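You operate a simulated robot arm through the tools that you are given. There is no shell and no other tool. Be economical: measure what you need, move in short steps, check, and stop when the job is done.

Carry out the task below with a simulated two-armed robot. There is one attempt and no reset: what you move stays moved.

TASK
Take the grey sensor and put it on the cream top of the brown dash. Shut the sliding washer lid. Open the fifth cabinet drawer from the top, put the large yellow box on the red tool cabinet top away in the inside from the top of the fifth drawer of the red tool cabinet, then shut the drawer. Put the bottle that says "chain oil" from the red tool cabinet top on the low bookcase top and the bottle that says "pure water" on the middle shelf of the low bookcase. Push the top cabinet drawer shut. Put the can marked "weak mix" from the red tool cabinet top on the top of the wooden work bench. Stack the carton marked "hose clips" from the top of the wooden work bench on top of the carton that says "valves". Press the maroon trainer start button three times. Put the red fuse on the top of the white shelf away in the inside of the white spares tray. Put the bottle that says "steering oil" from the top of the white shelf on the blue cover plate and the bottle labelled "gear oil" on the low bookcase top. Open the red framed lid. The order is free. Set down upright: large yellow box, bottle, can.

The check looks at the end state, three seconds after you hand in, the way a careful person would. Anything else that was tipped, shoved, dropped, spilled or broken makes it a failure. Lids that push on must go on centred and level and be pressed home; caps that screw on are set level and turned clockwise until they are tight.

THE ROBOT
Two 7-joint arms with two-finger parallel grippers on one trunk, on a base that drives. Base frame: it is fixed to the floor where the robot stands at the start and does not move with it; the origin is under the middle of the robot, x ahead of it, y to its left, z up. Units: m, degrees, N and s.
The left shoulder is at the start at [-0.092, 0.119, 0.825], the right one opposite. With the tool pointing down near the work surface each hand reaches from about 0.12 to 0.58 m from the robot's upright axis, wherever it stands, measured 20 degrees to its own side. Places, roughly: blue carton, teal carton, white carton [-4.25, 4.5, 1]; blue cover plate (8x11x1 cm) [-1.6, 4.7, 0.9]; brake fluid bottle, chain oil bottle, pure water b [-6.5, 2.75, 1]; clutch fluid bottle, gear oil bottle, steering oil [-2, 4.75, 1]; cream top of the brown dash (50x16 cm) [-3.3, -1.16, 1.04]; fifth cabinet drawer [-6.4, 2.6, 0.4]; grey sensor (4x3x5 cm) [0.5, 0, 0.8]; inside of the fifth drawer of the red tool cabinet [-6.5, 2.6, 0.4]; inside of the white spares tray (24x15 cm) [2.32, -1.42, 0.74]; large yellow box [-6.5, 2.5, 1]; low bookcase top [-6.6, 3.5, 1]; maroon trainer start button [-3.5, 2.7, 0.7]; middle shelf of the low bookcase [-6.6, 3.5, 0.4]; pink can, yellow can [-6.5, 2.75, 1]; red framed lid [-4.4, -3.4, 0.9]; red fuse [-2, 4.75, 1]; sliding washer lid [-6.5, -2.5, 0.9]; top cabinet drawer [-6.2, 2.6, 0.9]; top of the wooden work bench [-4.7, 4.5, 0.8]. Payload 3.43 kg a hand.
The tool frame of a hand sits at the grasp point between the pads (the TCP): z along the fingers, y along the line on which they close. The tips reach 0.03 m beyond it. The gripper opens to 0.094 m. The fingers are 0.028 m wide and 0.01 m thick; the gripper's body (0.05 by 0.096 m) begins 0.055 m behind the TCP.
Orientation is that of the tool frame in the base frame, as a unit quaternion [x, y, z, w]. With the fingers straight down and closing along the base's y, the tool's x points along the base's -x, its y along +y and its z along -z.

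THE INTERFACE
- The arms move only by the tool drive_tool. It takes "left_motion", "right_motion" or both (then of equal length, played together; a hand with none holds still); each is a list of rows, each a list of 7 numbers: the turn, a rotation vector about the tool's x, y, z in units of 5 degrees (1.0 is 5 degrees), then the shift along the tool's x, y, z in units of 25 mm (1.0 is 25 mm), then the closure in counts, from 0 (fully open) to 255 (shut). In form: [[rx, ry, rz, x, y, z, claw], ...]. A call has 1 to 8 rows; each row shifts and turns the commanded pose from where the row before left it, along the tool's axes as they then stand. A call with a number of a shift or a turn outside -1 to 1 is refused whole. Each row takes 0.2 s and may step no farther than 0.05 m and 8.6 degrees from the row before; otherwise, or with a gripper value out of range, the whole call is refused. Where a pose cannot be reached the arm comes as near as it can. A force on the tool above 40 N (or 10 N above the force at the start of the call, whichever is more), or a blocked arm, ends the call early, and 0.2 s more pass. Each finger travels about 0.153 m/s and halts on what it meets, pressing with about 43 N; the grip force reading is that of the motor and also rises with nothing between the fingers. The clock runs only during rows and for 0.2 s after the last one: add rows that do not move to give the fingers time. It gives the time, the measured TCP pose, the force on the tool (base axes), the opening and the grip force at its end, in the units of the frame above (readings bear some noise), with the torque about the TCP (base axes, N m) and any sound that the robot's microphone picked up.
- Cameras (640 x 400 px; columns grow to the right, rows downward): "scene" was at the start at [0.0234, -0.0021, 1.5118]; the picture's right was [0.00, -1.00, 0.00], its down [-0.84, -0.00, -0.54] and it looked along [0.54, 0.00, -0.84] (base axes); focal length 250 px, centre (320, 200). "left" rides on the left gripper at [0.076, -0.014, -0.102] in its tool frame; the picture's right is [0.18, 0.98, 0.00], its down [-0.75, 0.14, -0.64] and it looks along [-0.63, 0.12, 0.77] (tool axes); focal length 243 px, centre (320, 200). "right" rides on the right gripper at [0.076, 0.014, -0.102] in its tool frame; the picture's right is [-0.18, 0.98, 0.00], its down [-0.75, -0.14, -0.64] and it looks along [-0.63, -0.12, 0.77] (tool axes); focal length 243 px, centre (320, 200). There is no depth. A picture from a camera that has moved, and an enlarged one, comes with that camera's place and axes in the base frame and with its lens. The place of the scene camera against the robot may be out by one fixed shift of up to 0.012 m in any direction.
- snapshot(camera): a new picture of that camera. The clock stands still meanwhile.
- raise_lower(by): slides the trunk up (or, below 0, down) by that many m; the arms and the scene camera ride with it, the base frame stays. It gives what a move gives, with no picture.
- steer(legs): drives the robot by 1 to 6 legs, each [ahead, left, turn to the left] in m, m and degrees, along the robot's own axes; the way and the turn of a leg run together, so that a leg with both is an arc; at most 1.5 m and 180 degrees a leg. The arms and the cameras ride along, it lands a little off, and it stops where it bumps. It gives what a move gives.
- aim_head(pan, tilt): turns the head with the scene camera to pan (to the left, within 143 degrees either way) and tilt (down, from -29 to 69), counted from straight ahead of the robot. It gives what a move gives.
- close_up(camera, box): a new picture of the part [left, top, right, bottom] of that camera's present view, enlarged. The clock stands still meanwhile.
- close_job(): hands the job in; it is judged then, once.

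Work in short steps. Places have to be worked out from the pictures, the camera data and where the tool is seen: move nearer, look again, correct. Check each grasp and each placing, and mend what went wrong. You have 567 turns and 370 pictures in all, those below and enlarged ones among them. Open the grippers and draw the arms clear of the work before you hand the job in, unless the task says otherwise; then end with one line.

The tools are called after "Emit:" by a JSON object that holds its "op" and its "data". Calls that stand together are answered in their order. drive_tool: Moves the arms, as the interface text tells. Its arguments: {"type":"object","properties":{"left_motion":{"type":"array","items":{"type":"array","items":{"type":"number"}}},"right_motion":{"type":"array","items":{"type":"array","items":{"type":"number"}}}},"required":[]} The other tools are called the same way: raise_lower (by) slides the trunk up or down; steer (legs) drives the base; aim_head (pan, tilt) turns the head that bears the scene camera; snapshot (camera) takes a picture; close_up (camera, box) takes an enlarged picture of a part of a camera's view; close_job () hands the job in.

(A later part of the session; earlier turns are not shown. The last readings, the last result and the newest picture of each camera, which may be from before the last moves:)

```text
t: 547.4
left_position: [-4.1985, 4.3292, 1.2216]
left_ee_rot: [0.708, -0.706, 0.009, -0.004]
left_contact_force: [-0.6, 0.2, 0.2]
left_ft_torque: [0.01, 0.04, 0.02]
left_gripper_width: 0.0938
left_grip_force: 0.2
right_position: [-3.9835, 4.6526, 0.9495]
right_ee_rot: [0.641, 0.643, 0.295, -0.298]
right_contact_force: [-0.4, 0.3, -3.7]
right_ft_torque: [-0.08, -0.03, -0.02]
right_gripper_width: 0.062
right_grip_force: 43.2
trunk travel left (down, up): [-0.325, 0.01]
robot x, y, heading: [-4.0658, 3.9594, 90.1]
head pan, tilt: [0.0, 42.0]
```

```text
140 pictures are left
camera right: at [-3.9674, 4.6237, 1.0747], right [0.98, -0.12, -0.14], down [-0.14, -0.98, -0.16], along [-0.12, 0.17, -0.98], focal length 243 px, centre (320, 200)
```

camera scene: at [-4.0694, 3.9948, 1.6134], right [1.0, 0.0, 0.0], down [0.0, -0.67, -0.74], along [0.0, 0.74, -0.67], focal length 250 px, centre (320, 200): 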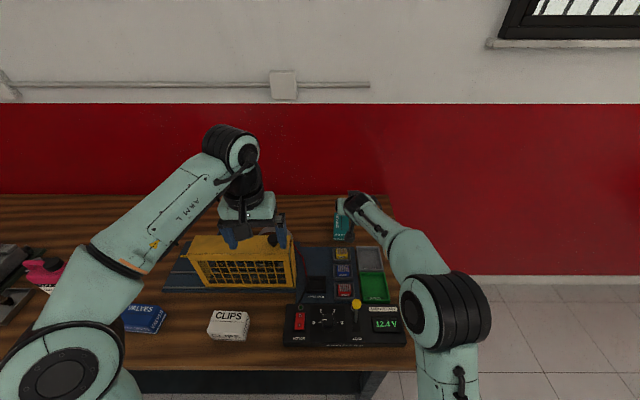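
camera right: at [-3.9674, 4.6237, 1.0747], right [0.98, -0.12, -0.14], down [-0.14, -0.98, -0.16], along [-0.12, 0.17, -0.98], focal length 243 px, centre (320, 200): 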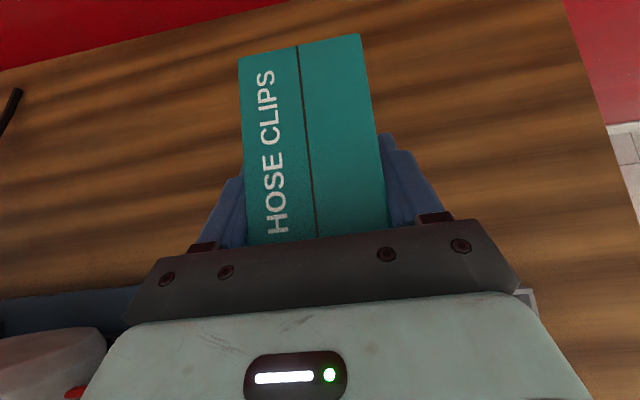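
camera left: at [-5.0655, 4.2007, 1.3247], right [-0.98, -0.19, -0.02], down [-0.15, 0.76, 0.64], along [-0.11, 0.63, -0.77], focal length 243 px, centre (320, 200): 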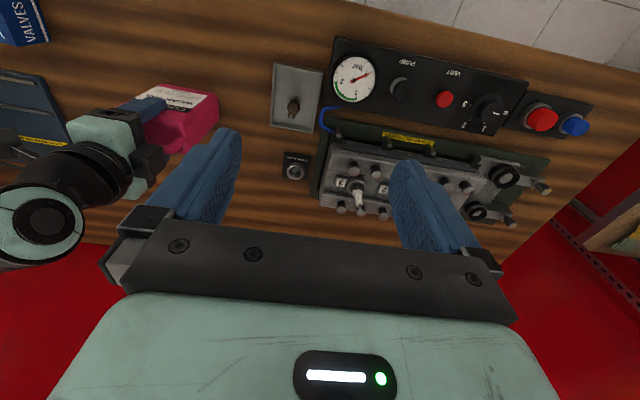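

The carton is held, aligned with the hand. I raise it, back off and slide left to the VALVES carton.

Emit:
{"op": "drive_tool", "data": {"right_motion": [[0, 0, 0, 0.9, 0, -0.77, 255], [0, 0, 0, 0.9, 0, -0.77, 255], [0, 0, 0, 0.9, 0, -0.77, 255], [0, 0, 0, 0.9, 0, -0.77, 255]]}}

Emit:
{"op": "steer", "data": {"legs": [[-0.3, 0, 0], [0, 0.6, 0]]}}

Emit:
{"op": "snapshot", "data": {"camera": "scene"}}

Emit:
{"op": "snapshot", "data": {"camera": "right"}}

```text
t: 548.4
left_position: [-4.1975, 4.3294, 1.2223]
left_ee_rot: [0.708, -0.706, 0.008, -0.005]
left_contact_force: [-1.0, -0.3, -0.6]
left_ft_torque: [-0.01, -0.02, 0.02]
left_gripper_width: 0.0941
left_grip_force: 0.1
right_position: [-3.9837, 4.6516, 1.0668]
right_ee_rot: [0.64, 0.644, 0.295, -0.297]
right_contact_force: [-0.4, 0.1, -3.0]
right_ft_torque: [-0.04, 0.03, -0.01]
right_gripper_width: 0.062
right_grip_force: 42.5
trunk travel left (down, up): [-0.325, 0.01]
robot x, y, heading: [-4.0651, 3.9564, 89.8]
head pan, tilt: [0.0, 42.0]
```

```text
t: 552.6
left_position: [-4.3605, 4.0307, 1.2209]
left_ee_rot: [-0.706, 0.708, -0.008, 0.004]
left_contact_force: [-0.6, -0.6, 0.8]
left_ft_torque: [0.03, -0.02, -0.01]
left_gripper_width: 0.0941
left_grip_force: 0.0
right_position: [-4.1211, 4.3547, 1.0642]
right_ee_rot: [0.652, 0.634, 0.308, -0.281]
right_contact_force: [9.6, 2.7, -3.0]
right_ft_torque: [0.04, -0.14, -0.51]
right_gripper_width: 0.0625
right_grip_force: 42.8
trunk travel left (down, up): [-0.325, 0.01]
robot x, y, heading: [-4.2308, 3.6603, 89.7]
head pan, tilt: [0.0, 42.0]
stopped in leg 2: the force on the tool passed its limit at 50 N (the readings are from after the stop); the commanded pose is now the measured one
```

```text
139 pictures are left
camera scene: at [-4.2357, 3.695, 1.6134], right [1.0, 0.0, 0.0], down [0.0, -0.67, -0.74], along [0.0, 0.74, -0.67], focal length 250 px, centre (320, 200)
```

scene: 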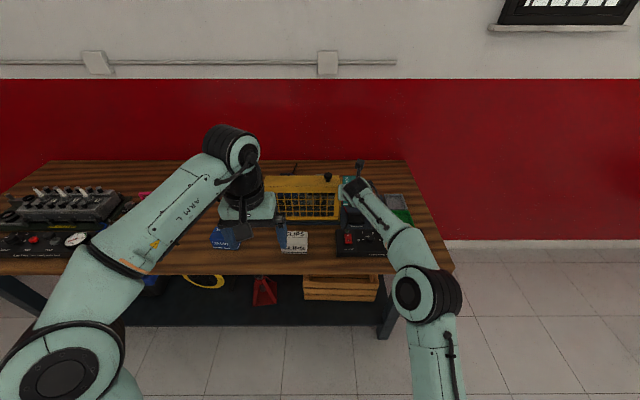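

```text
138 pictures are left
camera right: at [-4.1111, 4.3246, 1.1905], right [0.98, -0.16, -0.12], down [-0.18, -0.97, -0.16], along [-0.09, 0.17, -0.98], focal length 243 px, centre (320, 200)
```

right: 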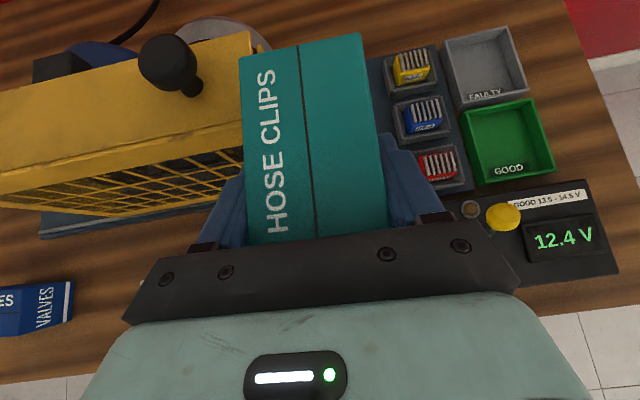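

The carton touched the yellow guard; the guard has not moved (edge still at x = -4.15). I move right a little, back farther, then slide left in front of it.

Emit:
{"op": "steer", "data": {"legs": [[0, -0.04, 0], [-0.2, 0, 0], [0, 0.46, 0]]}}

Emit:
{"op": "snapshot", "data": {"camera": "scene"}}

Emit:
{"op": "snapshot", "data": {"camera": "right"}}

```text
t: 559.0
left_position: [-4.7891, 3.8209, 1.2205]
left_ee_rot: [0.71, -0.704, 0.008, -0.004]
left_contact_force: [0.3, -0.6, -0.2]
left_ft_torque: [-0.01, -0.01, 0.01]
left_gripper_width: 0.0939
left_grip_force: 0.0
right_position: [-4.5595, 4.148, 1.0665]
right_ee_rot: [0.646, 0.639, 0.303, -0.286]
right_contact_force: [1.2, -0.1, -3.1]
right_ft_torque: [-0.06, 0.03, -0.01]
right_gripper_width: 0.0622
right_grip_force: 42.8
trunk travel left (down, up): [-0.325, 0.01]
robot x, y, heading: [-4.6593, 3.4489, 90.6]
head pan, tilt: [0.0, 42.0]
```

```text
137 pictures are left
camera scene: at [-4.6583, 3.488, 1.6134], right [1.0, 0.01, 0.0], down [0.01, -0.67, -0.74], along [-0.01, 0.74, -0.67], focal length 250 px, centre (320, 200)
```

scene: 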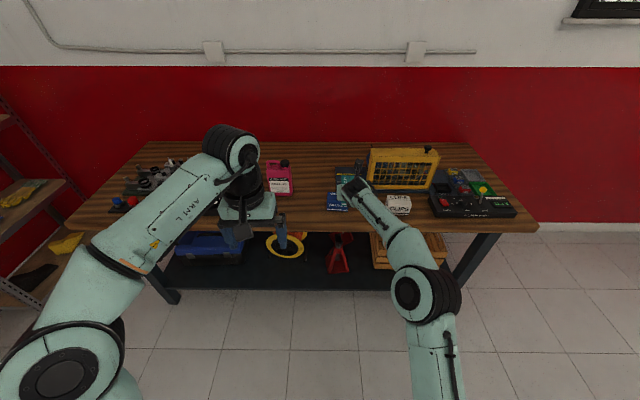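

```text
136 pictures are left
camera right: at [-4.5463, 4.1188, 1.191], right [0.98, -0.14, -0.12], down [-0.16, -0.98, -0.16], along [-0.1, 0.17, -0.98], focal length 243 px, centre (320, 200)
```

right: 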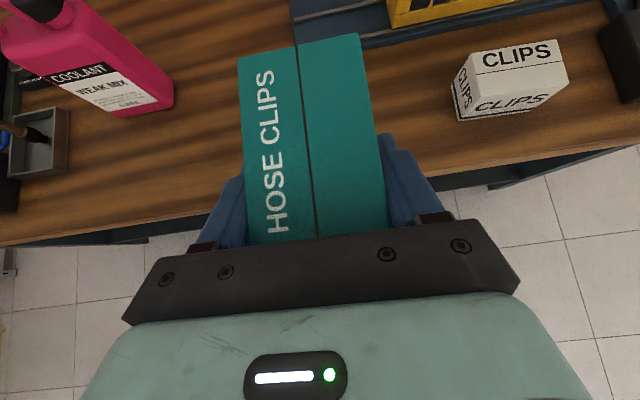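

VALVES is at about (-4.592, 4.30), front y 4.271. I move ahead 0.13 m and left 0.03 m to bring the carton over it.

Emit:
{"op": "steer", "data": {"legs": [[0.13, 0.03, -0.5]]}}

Emit:
{"op": "snapshot", "data": {"camera": "scene"}}

Emit:
{"op": "snapshot", "data": {"camera": "right"}}

Emit:
{"op": "snapshot", "data": {"camera": "left"}}

```text
t: 560.3
left_position: [-4.8158, 3.9513, 1.2204]
left_ee_rot: [0.707, -0.707, 0.009, -0.004]
left_contact_force: [-0.1, 0.7, 0.6]
left_ft_torque: [-0.04, 0.0, 0.01]
left_gripper_width: 0.094
left_grip_force: 0.0
right_position: [-4.5829, 4.2765, 1.0662]
right_ee_rot: [0.649, 0.636, 0.305, -0.285]
right_contact_force: [0.1, 0.6, -3.4]
right_ft_torque: [-0.04, 0.0, 0.0]
right_gripper_width: 0.0618
right_grip_force: 42.8
trunk travel left (down, up): [-0.325, 0.01]
robot x, y, heading: [-4.6899, 3.5792, 90.0]
head pan, tilt: [0.0, 42.0]
```

```text
135 pictures are left
camera scene: at [-4.6885, 3.617, 1.6132], right [1.0, 0.0, 0.0], down [0.0, -0.67, -0.74], along [0.0, 0.74, -0.67], focal length 250 px, centre (320, 200)
```

scene: 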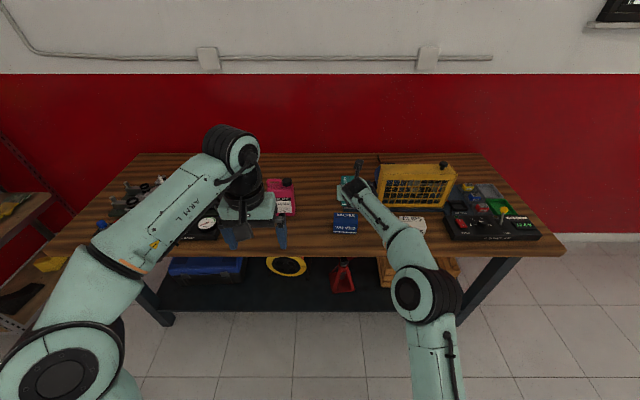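

```text
134 pictures are left
camera right: at [-4.571, 4.2468, 1.1907], right [0.98, -0.15, -0.12], down [-0.17, -0.97, -0.16], along [-0.1, 0.17, -0.98], focal length 243 px, centre (320, 200)
```

right: 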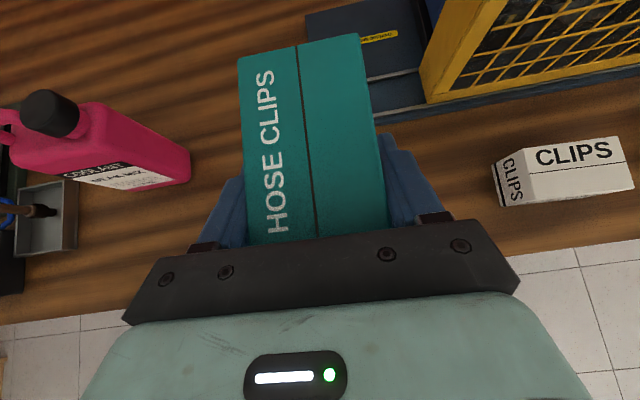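

```text
133 pictures are left
camera left: at [-4.8033, 3.8765, 1.3243], right [-0.98, -0.18, -0.02], down [-0.15, 0.76, 0.63], along [-0.1, 0.63, -0.77], focal length 243 px, centre (320, 200)
```

left: 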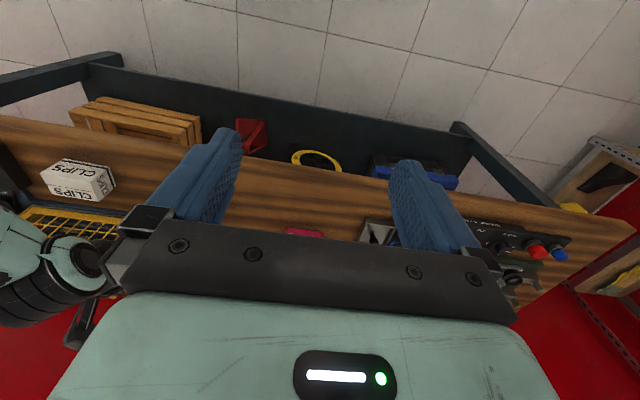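

The carton is over VALVES (within 5 mm). I lower it.

Emit:
{"op": "drive_tool", "data": {"right_motion": [[0, 0, 0, -0.76, 0, 0.64, 255], [0, 0, 0, -0.76, 0, 0.64, 255], [0, 0, 0, -0.76, 0, 0.64, 255], [0, 0, 0, -0.5, 0, 0.42, 255]]}}

Emit:
{"op": "close_up", "data": {"camera": "scene", "box": [280, 170, 420, 260]}}

```text
t: 561.3
left_position: [-4.8152, 3.9517, 1.2203]
left_ee_rot: [0.707, -0.707, 0.009, -0.004]
left_contact_force: [0.1, -0.5, 0.1]
left_ft_torque: [0.01, -0.03, 0.0]
left_gripper_width: 0.0937
left_grip_force: 0.1
right_position: [-4.584, 4.2741, 0.976]
right_ee_rot: [0.65, 0.635, 0.305, -0.285]
right_contact_force: [-0.5, -0.4, -2.8]
right_ft_torque: [-0.03, -0.04, 0.01]
right_gripper_width: 0.0624
right_grip_force: 43.3
trunk travel left (down, up): [-0.325, 0.01]
robot x, y, heading: [-4.6899, 3.5792, 90.1]
head pan, tilt: [0.0, 42.0]
```

```text
4.44 times, centred on (350, 215) of scene
camera zoom: at [-4.6887, 3.6177, 1.6134], right [1.0, 0.0, 0.0], down [0.0, -0.67, -0.74], along [0.0, 0.74, -0.67], focal length 1110 px, centre (187, 133)
```

zoom: 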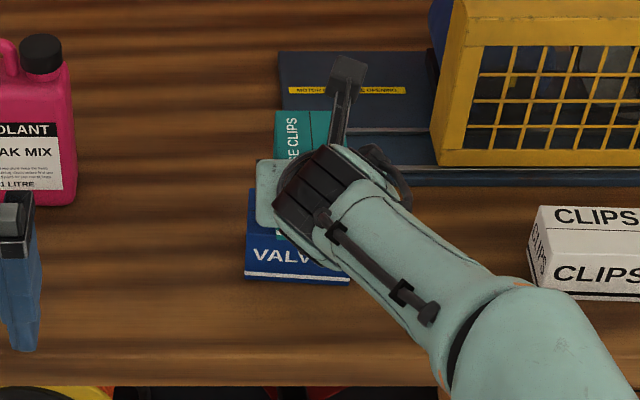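

Emit:
{"op": "drive_tool", "data": {"right_motion": [[0, 0, 0, -0.23, 0, 0.19, 255], [0, 0, 0, -0.23, 0, 0.19, 255], [0, 0, 0, -0.15, 0, 0.13, 255], [0, 0, 0, -0.15, 0, 0.13, 255], [0, 0, 0, -0.15, 0, 0.13, 255], [0, 0, 0, -0.15, 0, 0.13, 255]]}}

Emit:
{"op": "close_up", "data": {"camera": "scene", "box": [280, 170, 420, 260]}}

```text
t: 562.7
left_position: [-4.8157, 3.9507, 1.2219]
left_ee_rot: [0.707, -0.707, 0.008, -0.005]
left_contact_force: [-0.6, 1.1, -0.8]
left_ft_torque: [0.04, 0.01, -0.02]
left_gripper_width: 0.094
left_grip_force: 0.1
right_position: [-4.5809, 4.2749, 0.9462]
right_ee_rot: [0.649, 0.634, 0.307, -0.288]
right_contact_force: [-0.2, -1.9, 5.7]
right_ft_torque: [0.11, 0.31, 0.06]
right_gripper_width: 0.0621
right_grip_force: 42.8
trunk travel left (down, up): [-0.325, 0.01]
robot x, y, heading: [-4.6849, 3.5815, 90.1]
head pan, tilt: [0.0, 42.0]
```

```text
4.44 times, centred on (350, 215) of scene
camera zoom: at [-4.6887, 3.6163, 1.6136], right [1.0, 0.0, 0.0], down [0.0, -0.67, -0.74], along [0.0, 0.74, -0.67], focal length 1110 px, centre (187, 133)
```

zoom: 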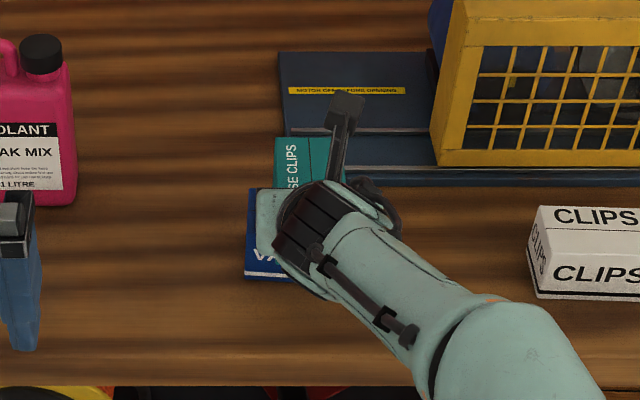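

Contact at the expected height. I release and withdraw back along the fingers.

Emit:
{"op": "drive_tool", "data": {"right_motion": [[0, 0, 0, 0, 0, 0, 170], [0, 0, 0, 0, 0, 0, 40], [0, 0, 0, 0, 0, 0, 20], [0, 0, 0, 0.1, 0, -0.6, 20], [0, 0, 0, 0.2, 0, -0.9, 20], [0, 0, 0, 0.2, 0, -0.9, 20], [0, 0, 0, 0.2, 0, -0.9, 20], [0, 0, 0, 0.2, 0, -0.9, 20]]}}

Emit:
{"op": "snapshot", "data": {"camera": "right"}}

Emit:
{"op": "close_up", "data": {"camera": "scene", "box": [280, 170, 420, 260]}}

```text
t: 564.5
left_position: [-4.8159, 3.9504, 1.2217]
left_ee_rot: [-0.707, 0.708, -0.009, 0.004]
left_contact_force: [0.7, 0.3, -0.1]
left_ft_torque: [0.02, -0.03, 0.02]
left_gripper_width: 0.0941
left_grip_force: 0.0
right_position: [-4.583, 4.2079, 1.0263]
right_ee_rot: [0.649, 0.636, 0.305, -0.286]
right_contact_force: [-0.3, -0.2, -0.3]
right_ft_torque: [-0.01, -0.01, -0.01]
right_gripper_width: 0.0866
right_grip_force: 0.1
trunk travel left (down, up): [-0.325, 0.01]
robot x, y, heading: [-4.6911, 3.5777, 89.9]
head pan, tilt: [0.0, 42.0]
```

```text
130 pictures are left
camera right: at [-4.5714, 4.1789, 1.1507], right [0.98, -0.15, -0.12], down [-0.17, -0.97, -0.16], along [-0.1, 0.17, -0.98], focal length 243 px, centre (320, 200)
```

right: 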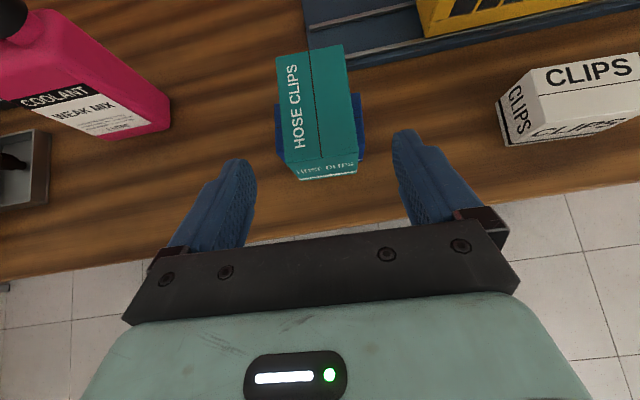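

```text
4.44 times, centred on (350, 215) of scene
camera zoom: at [-4.6886, 3.6168, 1.6134], right [1.0, 0.0, 0.0], down [0.0, -0.67, -0.74], along [0.0, 0.74, -0.67], focal length 1110 px, centre (187, 133)
```

zoom: 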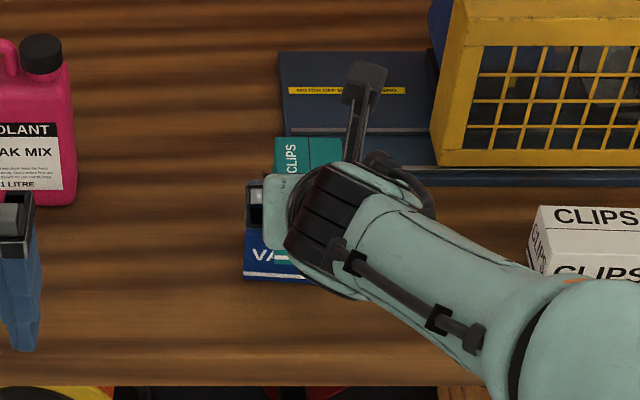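

Stacked and centred. Next the maroon trainer: I retract, back off, and look toward it.

Emit:
{"op": "drive_tool", "data": {"right_motion": [[0, 0, 0, 0.6, 0, -0.9, 20], [0, 0, 0, 0.6, 0, -0.9, 20], [0, 0, 0, 0.6, 0, -0.9, 20], [0, 0, 0, 0.6, 0, -0.9, 20], [0, 0, 0, 0.6, 0, -0.9, 0], [0, 0, 0, 0.6, 0, -0.5, 0]]}}

Emit:
{"op": "steer", "data": {"legs": [[-0.35, 0, 0]]}}

Emit:
{"op": "aim_head", "data": {"pan": -115, "tilt": 35}}

Emit:
{"op": "snapshot", "data": {"camera": "scene"}}

```text
t: 565.9
left_position: [-4.8155, 3.9529, 1.2205]
left_ee_rot: [0.707, -0.707, 0.009, -0.004]
left_contact_force: [-0.7, 0.5, -0.5]
left_ft_torque: [-0.03, 0.01, -0.01]
left_gripper_width: 0.094
left_grip_force: 0.2
right_position: [-4.5884, 4.1732, 1.1761]
right_ee_rot: [0.649, 0.635, 0.305, -0.286]
right_contact_force: [-0.9, 0.1, -0.5]
right_ft_torque: [0.01, 0.0, 0.01]
right_gripper_width: 0.094
right_grip_force: 0.0
trunk travel left (down, up): [-0.325, 0.01]
robot x, y, heading: [-4.6857, 3.5801, 89.9]
head pan, tilt: [0.0, 42.0]
```

```text
t: 568.2
left_position: [-4.8157, 3.5967, 1.2216]
left_ee_rot: [-0.705, 0.709, -0.007, 0.005]
left_contact_force: [0.1, -0.6, 0.1]
left_ft_torque: [-0.02, -0.04, -0.04]
left_gripper_width: 0.0942
left_grip_force: 0.0
right_position: [-4.5865, 3.8185, 1.1744]
right_ee_rot: [0.65, 0.634, 0.306, -0.285]
right_contact_force: [0.1, -0.9, -0.7]
right_ft_torque: [0.0, -0.03, 0.0]
right_gripper_width: 0.0939
right_grip_force: 0.0
trunk travel left (down, up): [-0.325, 0.01]
robot x, y, heading: [-4.687, 3.2252, 90.1]
head pan, tilt: [0.0, 42.0]
```

```text
t: 570.1
left_position: [-4.8152, 3.5962, 1.2216]
left_ee_rot: [-0.706, 0.708, -0.008, 0.005]
left_contact_force: [0.6, -0.5, 0.1]
left_ft_torque: [-0.01, 0.01, -0.04]
left_gripper_width: 0.094
left_grip_force: 0.0
right_position: [-4.587, 3.8173, 1.1748]
right_ee_rot: [0.65, 0.634, 0.306, -0.285]
right_contact_force: [-0.1, 0.7, 0.8]
right_ft_torque: [0.0, 0.01, 0.0]
right_gripper_width: 0.0936
right_grip_force: 0.0
trunk travel left (down, up): [-0.325, 0.01]
robot x, y, heading: [-4.6864, 3.2268, 89.9]
head pan, tilt: [-115.0, 35.0]
```

```text
128 pictures are left
camera scene: at [-4.6092, 3.1409, 1.6239], right [-0.42, -0.91, 0.0], down [-0.52, 0.24, -0.82], along [0.74, -0.35, -0.57], focal length 250 px, centre (320, 200)
```

scene: 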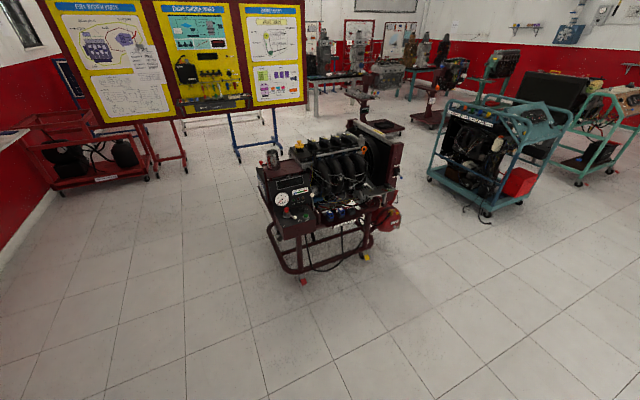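

Emit:
{"op": "close_up", "data": {"camera": "scene", "box": [240, 130, 420, 290]}}

```text
2.50 times, centred on (330, 210) of scene
camera zoom: at [-4.6092, 3.1409, 1.6239], right [-0.42, -0.91, 0.0], down [-0.52, 0.24, -0.82], along [0.74, -0.35, -0.57], focal length 624 px, centre (295, 175)
```

zoom: 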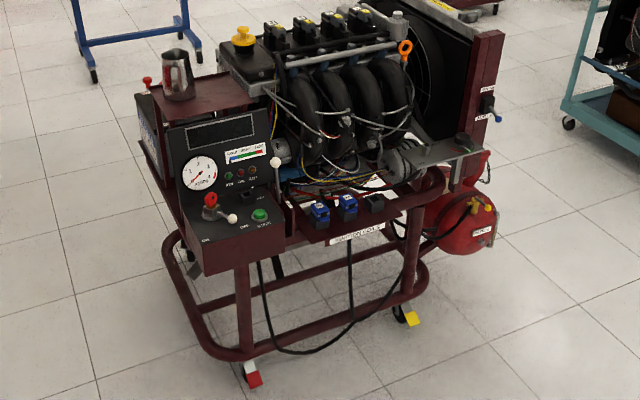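

The green START button is on the console's ledge facing west, near (-3.53, 2.72, 0.71). I straighten the right hand, then turn to face +x and approach using the left hand.

Emit:
{"op": "drive_tool", "data": {"right_motion": [[0, -1, 0, 0, 0, -0.8, 0], [0, -1, 0, 0, 0, -0.8, 0], [0, -1, 0, 0, 0, -0.8, 0], [0, -1, 0, -0.3, 0, -0.8, 0], [0, -1, 0, -0.5, 0, -0.5, 0], [0, -1, 0, -0.5, 0, 0, 0], [0, -1, 0, -0.5, 0, 0, 0], [0, -1, 0, -0.5, 0, 0, 0]]}}

Emit:
{"op": "drive_tool", "data": {"right_motion": [[0, -1, 0, -0.5, 0, 0, 0], [0, -1, 0, -0.5, 0, 0, 0], [0, 0, 0, -0.8, 0, 0, 0], [0, 0, 0, -0.8, 0, 0, 0]]}}

Emit:
{"op": "steer", "data": {"legs": [[0, 0, -90], [0.55, -0.62, 0]]}}

Emit:
{"op": "aim_head", "data": {"pan": 0, "tilt": 45}}

Emit:
{"op": "snapshot", "data": {"camera": "scene"}}

```text
t: 571.9
left_position: [-4.8149, 3.5968, 1.2214]
left_ee_rot: [-0.706, 0.709, -0.009, 0.003]
left_contact_force: [-0.9, -0.8, -0.2]
left_ft_torque: [-0.02, -0.01, 0.03]
left_gripper_width: 0.0938
left_grip_force: 0.1
right_position: [-4.5901, 3.7063, 1.2229]
right_ee_rot: [0.716, 0.694, 0.064, -0.05]
right_contact_force: [-0.9, 0.1, -0.1]
right_ft_torque: [-0.03, 0.02, -0.03]
right_gripper_width: 0.0939
right_grip_force: 0.0
trunk travel left (down, up): [-0.325, 0.01]
robot x, y, heading: [-4.6843, 3.2223, 89.9]
head pan, tilt: [-115.0, 35.0]
```

```text
t: 572.9
left_position: [-4.8156, 3.5962, 1.2219]
left_ee_rot: [-0.706, 0.708, -0.008, 0.004]
left_contact_force: [0.6, -0.7, 1.4]
left_ft_torque: [-0.01, 0.02, -0.02]
left_gripper_width: 0.094
left_grip_force: 0.1
right_position: [-4.5932, 3.6438, 1.2191]
right_ee_rot: [0.718, 0.696, 0.003, 0.01]
right_contact_force: [-0.5, 0.6, 0.7]
right_ft_torque: [-0.02, 0.01, -0.02]
right_gripper_width: 0.0942
right_grip_force: 0.1
trunk travel left (down, up): [-0.325, 0.01]
robot x, y, heading: [-4.6887, 3.2264, 89.8]
head pan, tilt: [-115.0, 35.0]
```

```text
t: 582.7
left_position: [-3.7758, 2.709, 1.2214]
left_ee_rot: [0.018, 1.0, -0.009, -0.003]
left_contact_force: [-0.1, -0.4, 0.0]
left_ft_torque: [-0.02, -0.02, -0.02]
left_gripper_width: 0.094
left_grip_force: 0.1
right_position: [-3.737, 2.4852, 1.2205]
right_ee_rot: [0.999, -0.033, -0.005, 0.008]
right_contact_force: [-0.4, -0.1, 0.3]
right_ft_torque: [0.0, -0.02, 0.01]
right_gripper_width: 0.0939
right_grip_force: 0.1
trunk travel left (down, up): [-0.325, 0.01]
robot x, y, heading: [-4.1509, 2.5896, -1.9]
head pan, tilt: [-115.0, 35.0]
```

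```text
t: 584.6
left_position: [-3.7758, 2.708, 1.221]
left_ee_rot: [0.018, 1.0, -0.008, -0.003]
left_contact_force: [0.1, 0.6, 0.7]
left_ft_torque: [0.03, -0.03, 0.0]
left_gripper_width: 0.0939
left_grip_force: 0.0
right_position: [-3.7352, 2.485, 1.2204]
right_ee_rot: [0.999, -0.032, -0.006, 0.009]
right_contact_force: [0.5, -0.8, -0.4]
right_ft_torque: [-0.02, 0.0, 0.0]
right_gripper_width: 0.0941
right_grip_force: 0.1
trunk travel left (down, up): [-0.325, 0.01]
robot x, y, heading: [-4.154, 2.592, -2.2]
head pan, tilt: [0.0, 45.0]
```

```text
126 pictures are left
camera scene: at [-4.1181, 2.5887, 1.6091], right [-0.04, -1.0, 0.0], down [-0.71, 0.03, -0.71], along [0.71, -0.03, -0.71], focal length 250 px, centre (320, 200)
```

scene: 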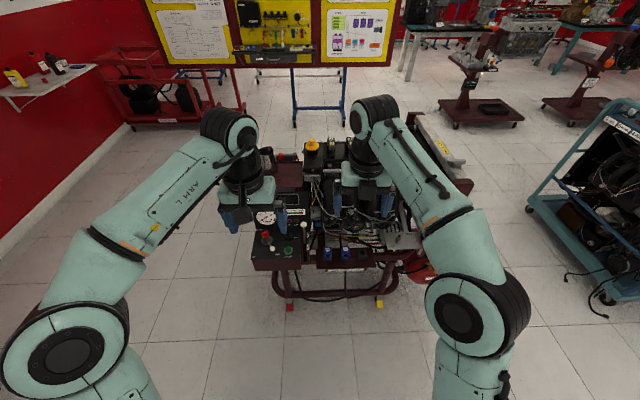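

The button is near (-3.48, 2.70, 0.67±). I straighten, advance 0.2 m, and look with the left camera while closing the fingers.

Emit:
{"op": "steer", "data": {"legs": [[0.2, 0, 2]]}}

Emit:
{"op": "drive_tool", "data": {"left_motion": [[0, 0, 0, 0, 0, 1, 255], [0, 0, 0, 0, 0, 1, 255], [0, 0, 0, 0, 0, 1, 255], [0, 0, 0, 0, 0, 1, 255], [0, 0, 0, 0, 0, 1, 255], [0, 0, 0, 0, 0, 1, 255], [0, 0, 0, 0, 0, 1, 255]]}}

Emit:
{"op": "snapshot", "data": {"camera": "left"}}

Emit:
{"op": "close_up", "data": {"camera": "scene", "box": [210, 170, 370, 290]}}

```text
t: 586.2
left_position: [-3.583, 2.7157, 1.221]
left_ee_rot: [0.004, 1.0, -0.008, -0.003]
left_contact_force: [0.7, 0.4, 0.7]
left_ft_torque: [-0.01, -0.01, 0.0]
left_gripper_width: 0.094
left_grip_force: 0.0
right_position: [-3.5391, 2.4937, 1.2199]
right_ee_rot: [1.0, -0.018, -0.005, 0.008]
right_contact_force: [-0.4, 0.3, 0.2]
right_ft_torque: [0.0, -0.02, 0.01]
right_gripper_width: 0.0938
right_grip_force: 0.0
trunk travel left (down, up): [-0.325, 0.01]
robot x, y, heading: [-3.9526, 2.5907, -0.6]
head pan, tilt: [0.0, 45.0]
```

```text
t: 587.8
left_position: [-3.5831, 2.7133, 1.0471]
left_ee_rot: [0.003, 1.0, -0.008, -0.002]
left_contact_force: [-0.2, 0.1, -0.6]
left_ft_torque: [-0.01, 0.04, -0.01]
left_gripper_width: 0.0
left_grip_force: 33.5
right_position: [-3.5377, 2.4942, 1.2186]
right_ee_rot: [1.0, -0.018, -0.005, 0.009]
right_contact_force: [0.9, -0.7, 0.5]
right_ft_torque: [-0.01, 0.0, -0.01]
right_gripper_width: 0.094
right_grip_force: 0.2
trunk travel left (down, up): [-0.325, 0.01]
robot x, y, heading: [-3.9566, 2.5839, -0.2]
head pan, tilt: [0.0, 45.0]
```

```text
125 pictures are left
camera left: at [-3.6581, 2.7025, 1.1502], right [-0.18, 0.98, -0.02], down [0.76, 0.15, 0.64], along [0.63, 0.1, -0.77], focal length 243 px, centre (320, 200)
```

left: 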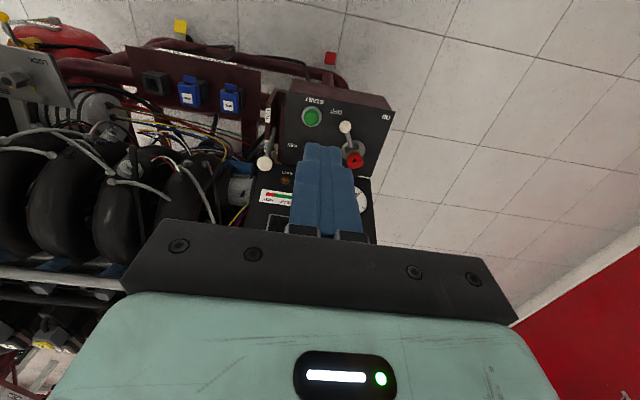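

```text
3.33 times, centred on (290, 230) of scene
camera zoom: at [-3.9219, 2.5858, 1.6091], right [-0.01, -1.0, 0.0], down [-0.71, 0.0, -0.71], along [0.71, 0.0, -0.71], focal length 832 px, centre (420, 100)
```

zoom: 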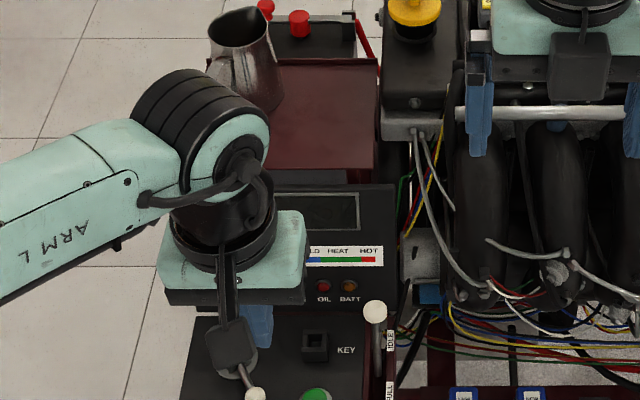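

Button located at (-3.479, 2.708, 0.68), levers on both sides. I tilt the closed left fingers 30° forward and lower toward it.

Emit:
{"op": "drive_tool", "data": {"left_motion": [[0, -1, 0, 0, 0, 0, 255], [0, -1, 0, 0, 0, 0, 255], [0, -1, 0, 0, 0, 0, 255], [0, -1, 0, 0, 0, 0, 255], [0, -1, 0, 0, 0, 0, 255], [0, -1, 0, 0, 0, 0, 255]]}}

Emit:
{"op": "drive_tool", "data": {"left_motion": [[0, 0, 0, 0.33, -0.03, 1, 255], [0, 0, 0, 0.33, -0.03, 1, 255], [0, 0, 0, 0.33, -0.03, 1, 255], [0, 0, 0, 0.33, -0.03, 1, 255], [0, 0, 0, 0.33, -0.03, 1, 255], [0, 0, 0, 0.33, -0.03, 1, 255], [0, 0, 0, 0.33, -0.03, 1, 255], [0, 0, 0, 0.33, -0.03, 1, 255]]}}

Emit:
{"op": "snapshot", "data": {"camera": "left"}}

Emit:
{"op": "snapshot", "data": {"camera": "scene"}}

```text
t: 589.2
left_position: [-3.5846, 2.7128, 1.0461]
left_ee_rot: [0.002, 0.967, -0.011, 0.255]
left_contact_force: [0.2, 0.3, 0.0]
left_ft_torque: [-0.03, -0.04, 0.0]
left_gripper_width: 0.0002
left_grip_force: 32.4
right_position: [-3.5378, 2.4942, 1.2211]
right_ee_rot: [1.0, -0.018, -0.006, 0.009]
right_contact_force: [-0.9, 0.0, -0.7]
right_ft_torque: [-0.01, -0.02, 0.01]
right_gripper_width: 0.0942
right_grip_force: 0.0
trunk travel left (down, up): [-0.325, 0.01]
robot x, y, heading: [-3.9543, 2.5887, -0.4]
head pan, tilt: [0.0, 45.0]
```

```text
t: 591.0
left_position: [-3.5397, 2.7022, 0.8408]
left_ee_rot: [0.002, 0.967, -0.01, 0.256]
left_contact_force: [0.6, -0.4, -0.3]
left_ft_torque: [-0.02, -0.01, 0.0]
left_gripper_width: 0.0001
left_grip_force: 32.9
right_position: [-3.5378, 2.493, 1.2193]
right_ee_rot: [1.0, -0.019, -0.005, 0.009]
right_contact_force: [0.6, -0.1, -0.4]
right_ft_torque: [0.0, 0.02, 0.01]
right_gripper_width: 0.0938
right_grip_force: 0.0
trunk travel left (down, up): [-0.325, 0.01]
robot x, y, heading: [-3.9551, 2.5855, -0.4]
head pan, tilt: [0.0, 45.0]
```

```text
123 pictures are left
camera left: at [-3.6569, 2.6914, 0.8919], right [-0.15, 0.98, -0.11], down [0.34, 0.15, 0.93], along [0.93, 0.1, -0.36], focal length 243 px, centre (320, 200)
```

left: 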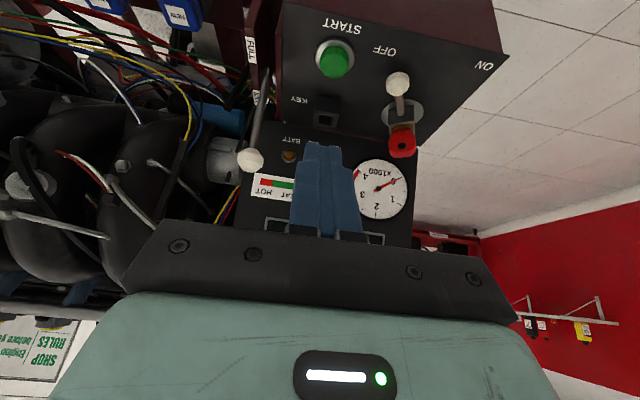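

```text
122 pictures are left
camera scene: at [-3.9216, 2.5855, 1.6091], right [-0.01, -1.0, 0.0], down [-0.71, 0.0, -0.71], along [0.71, 0.0, -0.71], focal length 250 px, centre (320, 200)
```

scene: 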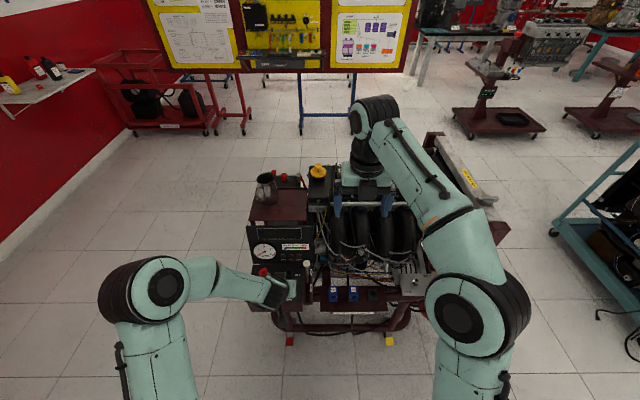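

I bring the tip to just above the button.

Emit:
{"op": "drive_tool", "data": {"left_motion": [[0, 0, 0, 0.15, 0.07, 1, 255], [0, 0, 0, 0.15, 0.07, 1, 255], [0, 0, 0, 0.15, 0.07, 1, 255], [0, 0, 0, 0.15, 0.07, 1, 255]]}}

Emit:
{"op": "snapshot", "data": {"camera": "left"}}

Emit:
{"op": "close_up", "data": {"camera": "scene", "box": [220, 220, 360, 320]}}

```text
t: 592.0
left_position: [-3.5063, 2.7092, 0.7478]
left_ee_rot: [0.001, 0.966, -0.01, 0.256]
left_contact_force: [0.2, -0.1, 0.9]
left_ft_torque: [0.02, -0.04, 0.02]
left_gripper_width: 0.0002
left_grip_force: 33.1
right_position: [-3.5376, 2.4924, 1.2201]
right_ee_rot: [1.0, -0.017, -0.005, 0.01]
right_contact_force: [-0.4, 0.4, -1.0]
right_ft_torque: [-0.02, -0.01, -0.01]
right_gripper_width: 0.0942
right_grip_force: 0.0
trunk travel left (down, up): [-0.325, 0.01]
robot x, y, heading: [-3.9562, 2.5867, -0.2]
head pan, tilt: [0.0, 45.0]
```

```text
121 pictures are left
camera left: at [-3.6225, 2.6972, 0.8002], right [-0.15, 0.98, -0.11], down [0.34, 0.16, 0.93], along [0.93, 0.11, -0.36], focal length 243 px, centre (320, 200)
```

left: 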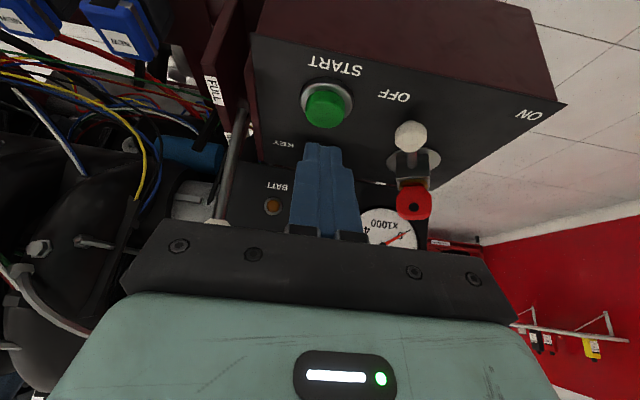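

```text
4.00 times, centred on (290, 270) of scene
camera zoom: at [-3.9217, 2.5857, 1.6091], right [-0.01, -1.0, 0.0], down [-0.71, 0.0, -0.71], along [0.71, 0.0, -0.71], focal length 999 px, centre (440, -80)
```

zoom: 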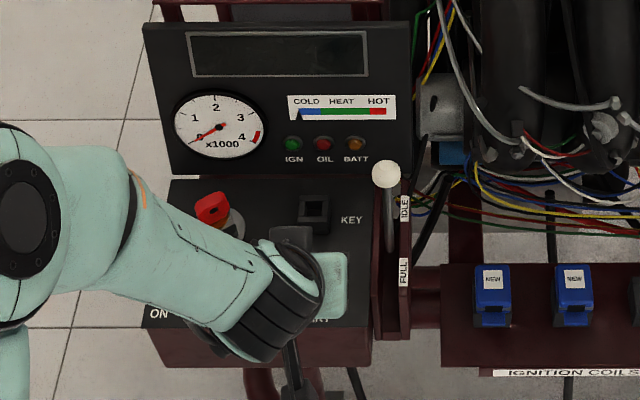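

Button top refined to (-3.474, 2.710, 0.668). I align above it, then press down in small steps.

Emit:
{"op": "drive_tool", "data": {"left_motion": [[0, 0, 0, -0.5, 0.05, 0.3, 255], [0, 0, 0, 0.3, 0, 0.52, 255], [0, 0, 0, 0.3, 0, 0.52, 255], [0, 0, 0, 0.1, 0, 0.17, 255], [0, 0, 0, 0.1, 0, 0.17, 255], [0, 0, 0, 0.1, 0, 0.17, 255]]}}

Emit:
{"op": "snapshot", "data": {"camera": "left"}}

```text
t: 593.4
left_position: [-3.4926, 2.7071, 0.7]
left_ee_rot: [0.0, 0.966, -0.009, 0.258]
left_contact_force: [-0.6, 2.0, 12.1]
left_ft_torque: [0.1, 0.03, -0.05]
left_gripper_width: 0.0
left_grip_force: 32.8
right_position: [-3.5389, 2.493, 1.2206]
right_ee_rot: [1.0, -0.018, -0.006, 0.008]
right_contact_force: [-0.6, 0.2, 0.0]
right_ft_torque: [-0.02, 0.0, -0.01]
right_gripper_width: 0.0941
right_grip_force: 0.0
trunk travel left (down, up): [-0.325, 0.01]
robot x, y, heading: [-3.9603, 2.5905, -0.1]
head pan, tilt: [0.0, 45.0]
heard: click
```

```text
119 pictures are left
camera left: at [-3.6086, 2.6957, 0.7531], right [-0.15, 0.98, -0.11], down [0.33, 0.15, 0.93], along [0.93, 0.11, -0.35], focal length 243 px, centre (320, 200)
```

left: 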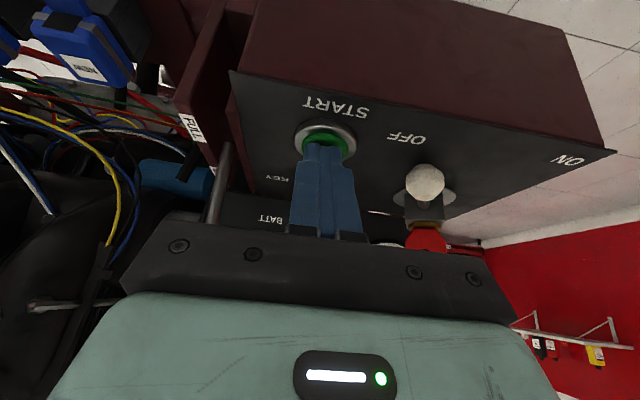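

A click: first press. I lift 15 mm and press again.

Emit:
{"op": "drive_tool", "data": {"left_motion": [[0, 0, 0, -0.3, 0, -0.52, 255], [0, 0, 0, 0, 0, 0, 255], [0, 0, 0, 0, 0, 0, 255], [0, 0, 0, 0.2, 0, 0.35, 255], [0, 0, 0, 0.1, 0, 0.17, 255], [0, 0, 0, 0, 0, 0, 255]]}}

```text
t: 594.8
left_position: [-3.4916, 2.7072, 0.7006]
left_ee_rot: [0.0, 0.966, -0.009, 0.258]
left_contact_force: [-2.2, 1.8, 17.3]
left_ft_torque: [0.1, 0.03, 0.01]
left_gripper_width: 0.0
left_grip_force: 33.0
right_position: [-3.5396, 2.4935, 1.2208]
right_ee_rot: [1.0, -0.018, -0.005, 0.009]
right_contact_force: [-0.2, 0.3, 0.5]
right_ft_torque: [0.0, 0.02, 0.0]
right_gripper_width: 0.0942
right_grip_force: 0.0
trunk travel left (down, up): [-0.325, 0.01]
robot x, y, heading: [-3.9577, 2.585, -0.1]
head pan, tilt: [0.0, 45.0]
heard: click
```

Second click. Once more, and then lift away.

Emit:
{"op": "drive_tool", "data": {"left_motion": [[0, 0, 0, -0.3, 0, -0.52, 255], [0, 0, 0, 0, 0, 0, 255], [0, 0, 0, 0, 0, 0, 255], [0, 0, 0, 0.2, 0, 0.35, 255], [0, 0, 0, 0.1, 0, 0.17, 255], [0, 0, 0, 0, 0, 0, 255]]}}

Emit:
{"op": "drive_tool", "data": {"left_motion": [[0, 0, 0, -0.3, 0, -0.52, 255], [0, 0, 0, -0.4, 0, -0.8, 255], [0, 0, 0, -0.4, 0, -1, 255], [0, 0, 0, -0.4, 0, -1, 255], [0, 0, 0, -0.4, 0, -1, 255], [0, 0, 0, -0.4, 0, -1, 255], [0, 0, 0, -0.4, 0, -1, 255], [0, 0, 0, -0.4, 0, -1, 255]]}}

Emit:
{"op": "snapshot", "data": {"camera": "scene"}}

```text
t: 596.2
left_position: [-3.4912, 2.7063, 0.7016]
left_ee_rot: [0.002, 0.966, -0.01, 0.257]
left_contact_force: [-5.7, 0.4, 14.7]
left_ft_torque: [0.05, 0.1, 0.03]
left_gripper_width: 0.0
left_grip_force: 33.4
right_position: [-3.539, 2.4927, 1.221]
right_ee_rot: [1.0, -0.018, -0.005, 0.01]
right_contact_force: [-0.1, -0.4, -0.5]
right_ft_torque: [0.01, -0.03, -0.04]
right_gripper_width: 0.0936
right_grip_force: 0.0
trunk travel left (down, up): [-0.325, 0.01]
robot x, y, heading: [-3.9595, 2.5882, -0.2]
head pan, tilt: [0.0, 45.0]
heard: click
```

```text
t: 598.0
left_position: [-3.5175, 2.7145, 0.8984]
left_ee_rot: [0.001, 0.967, -0.008, 0.256]
left_contact_force: [0.4, -0.3, 0.2]
left_ft_torque: [-0.05, 0.02, -0.03]
left_gripper_width: 0.0003
left_grip_force: 33.4
right_position: [-3.5379, 2.4934, 1.2202]
right_ee_rot: [1.0, -0.018, -0.005, 0.009]
right_contact_force: [-0.6, 0.3, 0.1]
right_ft_torque: [0.0, 0.02, 0.06]
right_gripper_width: 0.0941
right_grip_force: 0.1
trunk travel left (down, up): [-0.325, 0.01]
robot x, y, heading: [-3.9567, 2.587, -0.4]
head pan, tilt: [0.0, 45.0]
```

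```text
118 pictures are left
camera scene: at [-3.9228, 2.5855, 1.6091], right [-0.01, -1.0, 0.0], down [-0.71, 0.0, -0.71], along [0.71, 0.0, -0.71], focal length 250 px, centre (320, 200)
```

scene: 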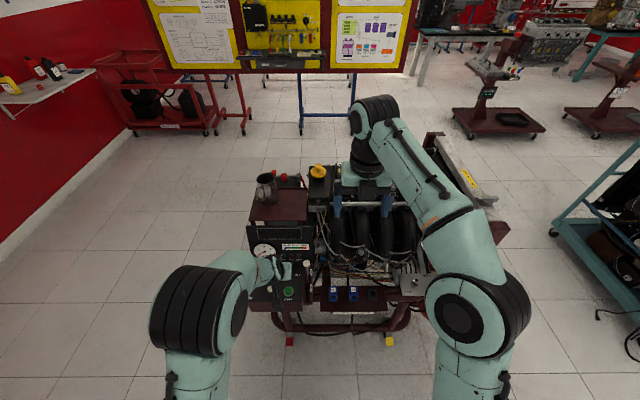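

Three clicks heard. I restore the left hand and drive round to the white shelf on the north wall.

Emit:
{"op": "drive_tool", "data": {"left_motion": [[0, 1, 0, 0, 0, -1, 0], [0, 1, 0, 0, 0, -1, 0], [0, 1, 0, 0, 0, -1, 0], [0, 1, 0, 0, 0, -1, 0], [0, 1, 0, 0, 0, -1, 0], [0, 1, 0, 0, 0, -1, 0], [0, 0, 0, 0.5, 0, -1, 0], [0, 0, 0, 0.5, 0, -1, 0]]}}

Emit:
{"op": "steer", "data": {"legs": [[-0.3, 0, 0], [0, 0.95, 0], [1.2, 0, 0], [0.95, 0, 0], [0, 0, 90]]}}

Emit:
{"op": "aim_head", "data": {"pan": 0, "tilt": 28}}

Emit:
{"op": "snapshot", "data": {"camera": "scene"}}

```text
t: 599.8
left_position: [-3.5845, 2.7152, 1.0898]
left_ee_rot: [0.004, 1.0, -0.008, -0.003]
left_contact_force: [0.1, 0.2, -0.1]
left_ft_torque: [0.0, -0.03, -0.02]
left_gripper_width: 0.0938
left_grip_force: 0.1
right_position: [-3.5376, 2.494, 1.2197]
right_ee_rot: [1.0, -0.018, -0.005, 0.008]
right_contact_force: [0.6, -0.1, -0.1]
right_ft_torque: [-0.03, 0.0, 0.02]
right_gripper_width: 0.0941
right_grip_force: 0.1
trunk travel left (down, up): [-0.325, 0.01]
robot x, y, heading: [-3.9579, 2.5882, -0.4]
head pan, tilt: [0.0, 45.0]
```

```text
t: 624.0
left_position: [-2.2377, 3.8954, 1.0894]
left_ee_rot: [-0.697, 0.717, -0.008, 0.005]
left_contact_force: [-1.2, 0.2, 0.3]
left_ft_torque: [-0.02, -0.03, 0.0]
left_gripper_width: 0.094
left_grip_force: 0.1
right_position: [-2.0149, 3.9373, 1.2202]
right_ee_rot: [0.728, 0.686, 0.002, 0.011]
right_contact_force: [-0.5, -0.4, -0.3]
right_ft_torque: [-0.02, -0.01, 0.0]
right_gripper_width: 0.094
right_grip_force: 0.0
trunk travel left (down, up): [-0.325, 0.01]
robot x, y, heading: [-2.1224, 3.5242, 88.4]
head pan, tilt: [0.0, 45.0]
```

```text
t: 624.8
left_position: [-2.237, 3.8945, 1.0891]
left_ee_rot: [-0.697, 0.717, -0.008, 0.004]
left_contact_force: [-0.6, 0.3, -0.5]
left_ft_torque: [-0.03, 0.01, 0.0]
left_gripper_width: 0.0937
left_grip_force: 0.0
right_position: [-2.0163, 3.9363, 1.2196]
right_ee_rot: [0.728, 0.686, 0.003, 0.009]
right_contact_force: [0.2, -0.2, 0.0]
right_ft_torque: [0.02, 0.0, 0.0]
right_gripper_width: 0.094
right_grip_force: 0.0
trunk travel left (down, up): [-0.325, 0.01]
robot x, y, heading: [-2.1177, 3.524, 88.5]
head pan, tilt: [0.0, 28.0]
```

```text
117 pictures are left
camera scene: at [-2.1206, 3.5648, 1.6348], right [1.0, -0.03, 0.0], down [-0.01, -0.47, -0.88], along [0.03, 0.88, -0.47], focal length 250 px, centre (320, 200)
```

scene: 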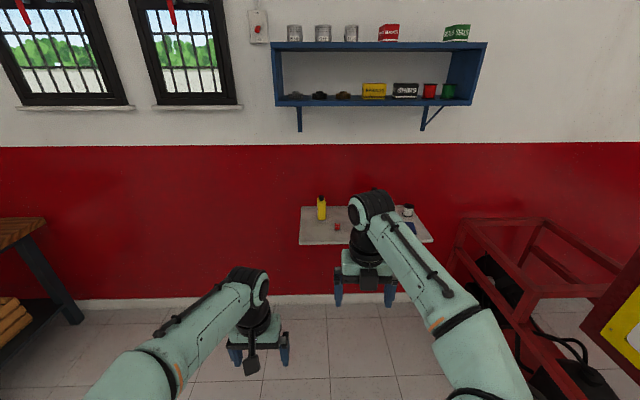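

The white shelf is ahead (front edge y about 4.52, z about 0.88). I move closer and look down at it.

Emit:
{"op": "steer", "data": {"legs": [[0.35, -0.1, 1.5]]}}

Emit:
{"op": "drive_tool", "data": {"right_motion": [[0, 0, 0, -1, 0.6, 0, 0], [0, 0, 0, -1, 0.6, 0, 0], [0, 0, 0, -1, 0.6, 0, 0], [0, 0, 0, -1, 0.6, 0, 0]]}}

Emit:
{"op": "aim_head", "data": {"pan": 0, "tilt": 42}}

Emit:
{"op": "snapshot", "data": {"camera": "scene"}}

Emit:
{"op": "close_up", "data": {"camera": "scene", "box": [210, 150, 450, 290]}}

```text
t: 627.1
left_position: [-2.134, 4.2375, 1.0887]
left_ee_rot: [-0.703, 0.711, -0.009, 0.005]
left_contact_force: [1.0, -0.7, -0.5]
left_ft_torque: [-0.01, 0.0, -0.01]
left_gripper_width: 0.0941
left_grip_force: 0.0
right_position: [-1.9124, 4.2833, 1.22]
right_ee_rot: [0.722, 0.692, 0.002, 0.009]
right_contact_force: [-0.5, -0.8, 0.5]
right_ft_torque: [0.03, -0.02, 0.01]
right_gripper_width: 0.0939
right_grip_force: 0.1
trunk travel left (down, up): [-0.325, 0.01]
robot x, y, heading: [-2.0108, 3.8644, 89.8]
head pan, tilt: [0.0, 28.0]
```

```text
t: 628.1
left_position: [-2.1334, 4.2373, 1.09]
left_ee_rot: [-0.703, 0.712, -0.008, 0.003]
left_contact_force: [0.8, 0.2, 0.1]
left_ft_torque: [-0.01, -0.01, -0.03]
left_gripper_width: 0.0937
left_grip_force: 0.1
right_position: [-1.8567, 4.1789, 1.2219]
right_ee_rot: [0.721, 0.693, 0.003, 0.009]
right_contact_force: [-0.3, 0.0, 0.0]
right_ft_torque: [0.01, 0.0, 0.01]
right_gripper_width: 0.0942
right_grip_force: 0.1
trunk travel left (down, up): [-0.325, 0.01]
robot x, y, heading: [-2.0115, 3.8678, 89.1]
head pan, tilt: [0.0, 28.0]
```

```text
t: 628.9
left_position: [-2.1332, 4.2372, 1.0888]
left_ee_rot: [-0.703, 0.711, -0.008, 0.004]
left_contact_force: [0.0, -0.7, 0.9]
left_ft_torque: [-0.04, -0.01, -0.02]
left_gripper_width: 0.094
left_grip_force: 0.0
right_position: [-1.8578, 4.1805, 1.2222]
right_ee_rot: [0.721, 0.692, 0.002, 0.01]
right_contact_force: [0.7, -0.3, -0.4]
right_ft_torque: [0.0, -0.01, -0.01]
right_gripper_width: 0.094
right_grip_force: 0.1
trunk travel left (down, up): [-0.325, 0.01]
robot x, y, heading: [-2.0103, 3.8662, 89.4]
head pan, tilt: [0.0, 42.0]
```

```text
116 pictures are left
camera scene: at [-2.0119, 3.9026, 1.6135], right [1.0, -0.01, 0.0], down [-0.01, -0.67, -0.74], along [0.01, 0.74, -0.67], focal length 250 px, centre (320, 200)
```

scene: 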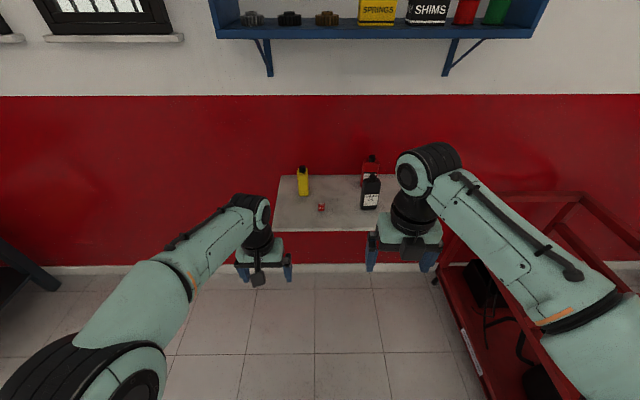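

```text
2.67 times, centred on (330, 220) of scene
camera zoom: at [-2.0119, 3.9026, 1.6135], right [1.0, -0.01, 0.0], down [-0.01, -0.67, -0.74], along [0.01, 0.74, -0.67], focal length 666 px, centre (293, 147)
```

zoom: 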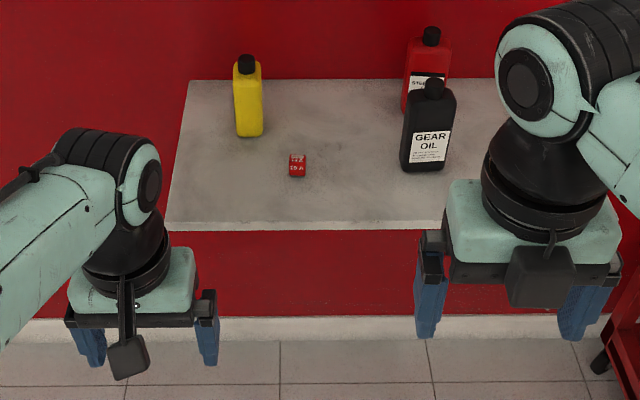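

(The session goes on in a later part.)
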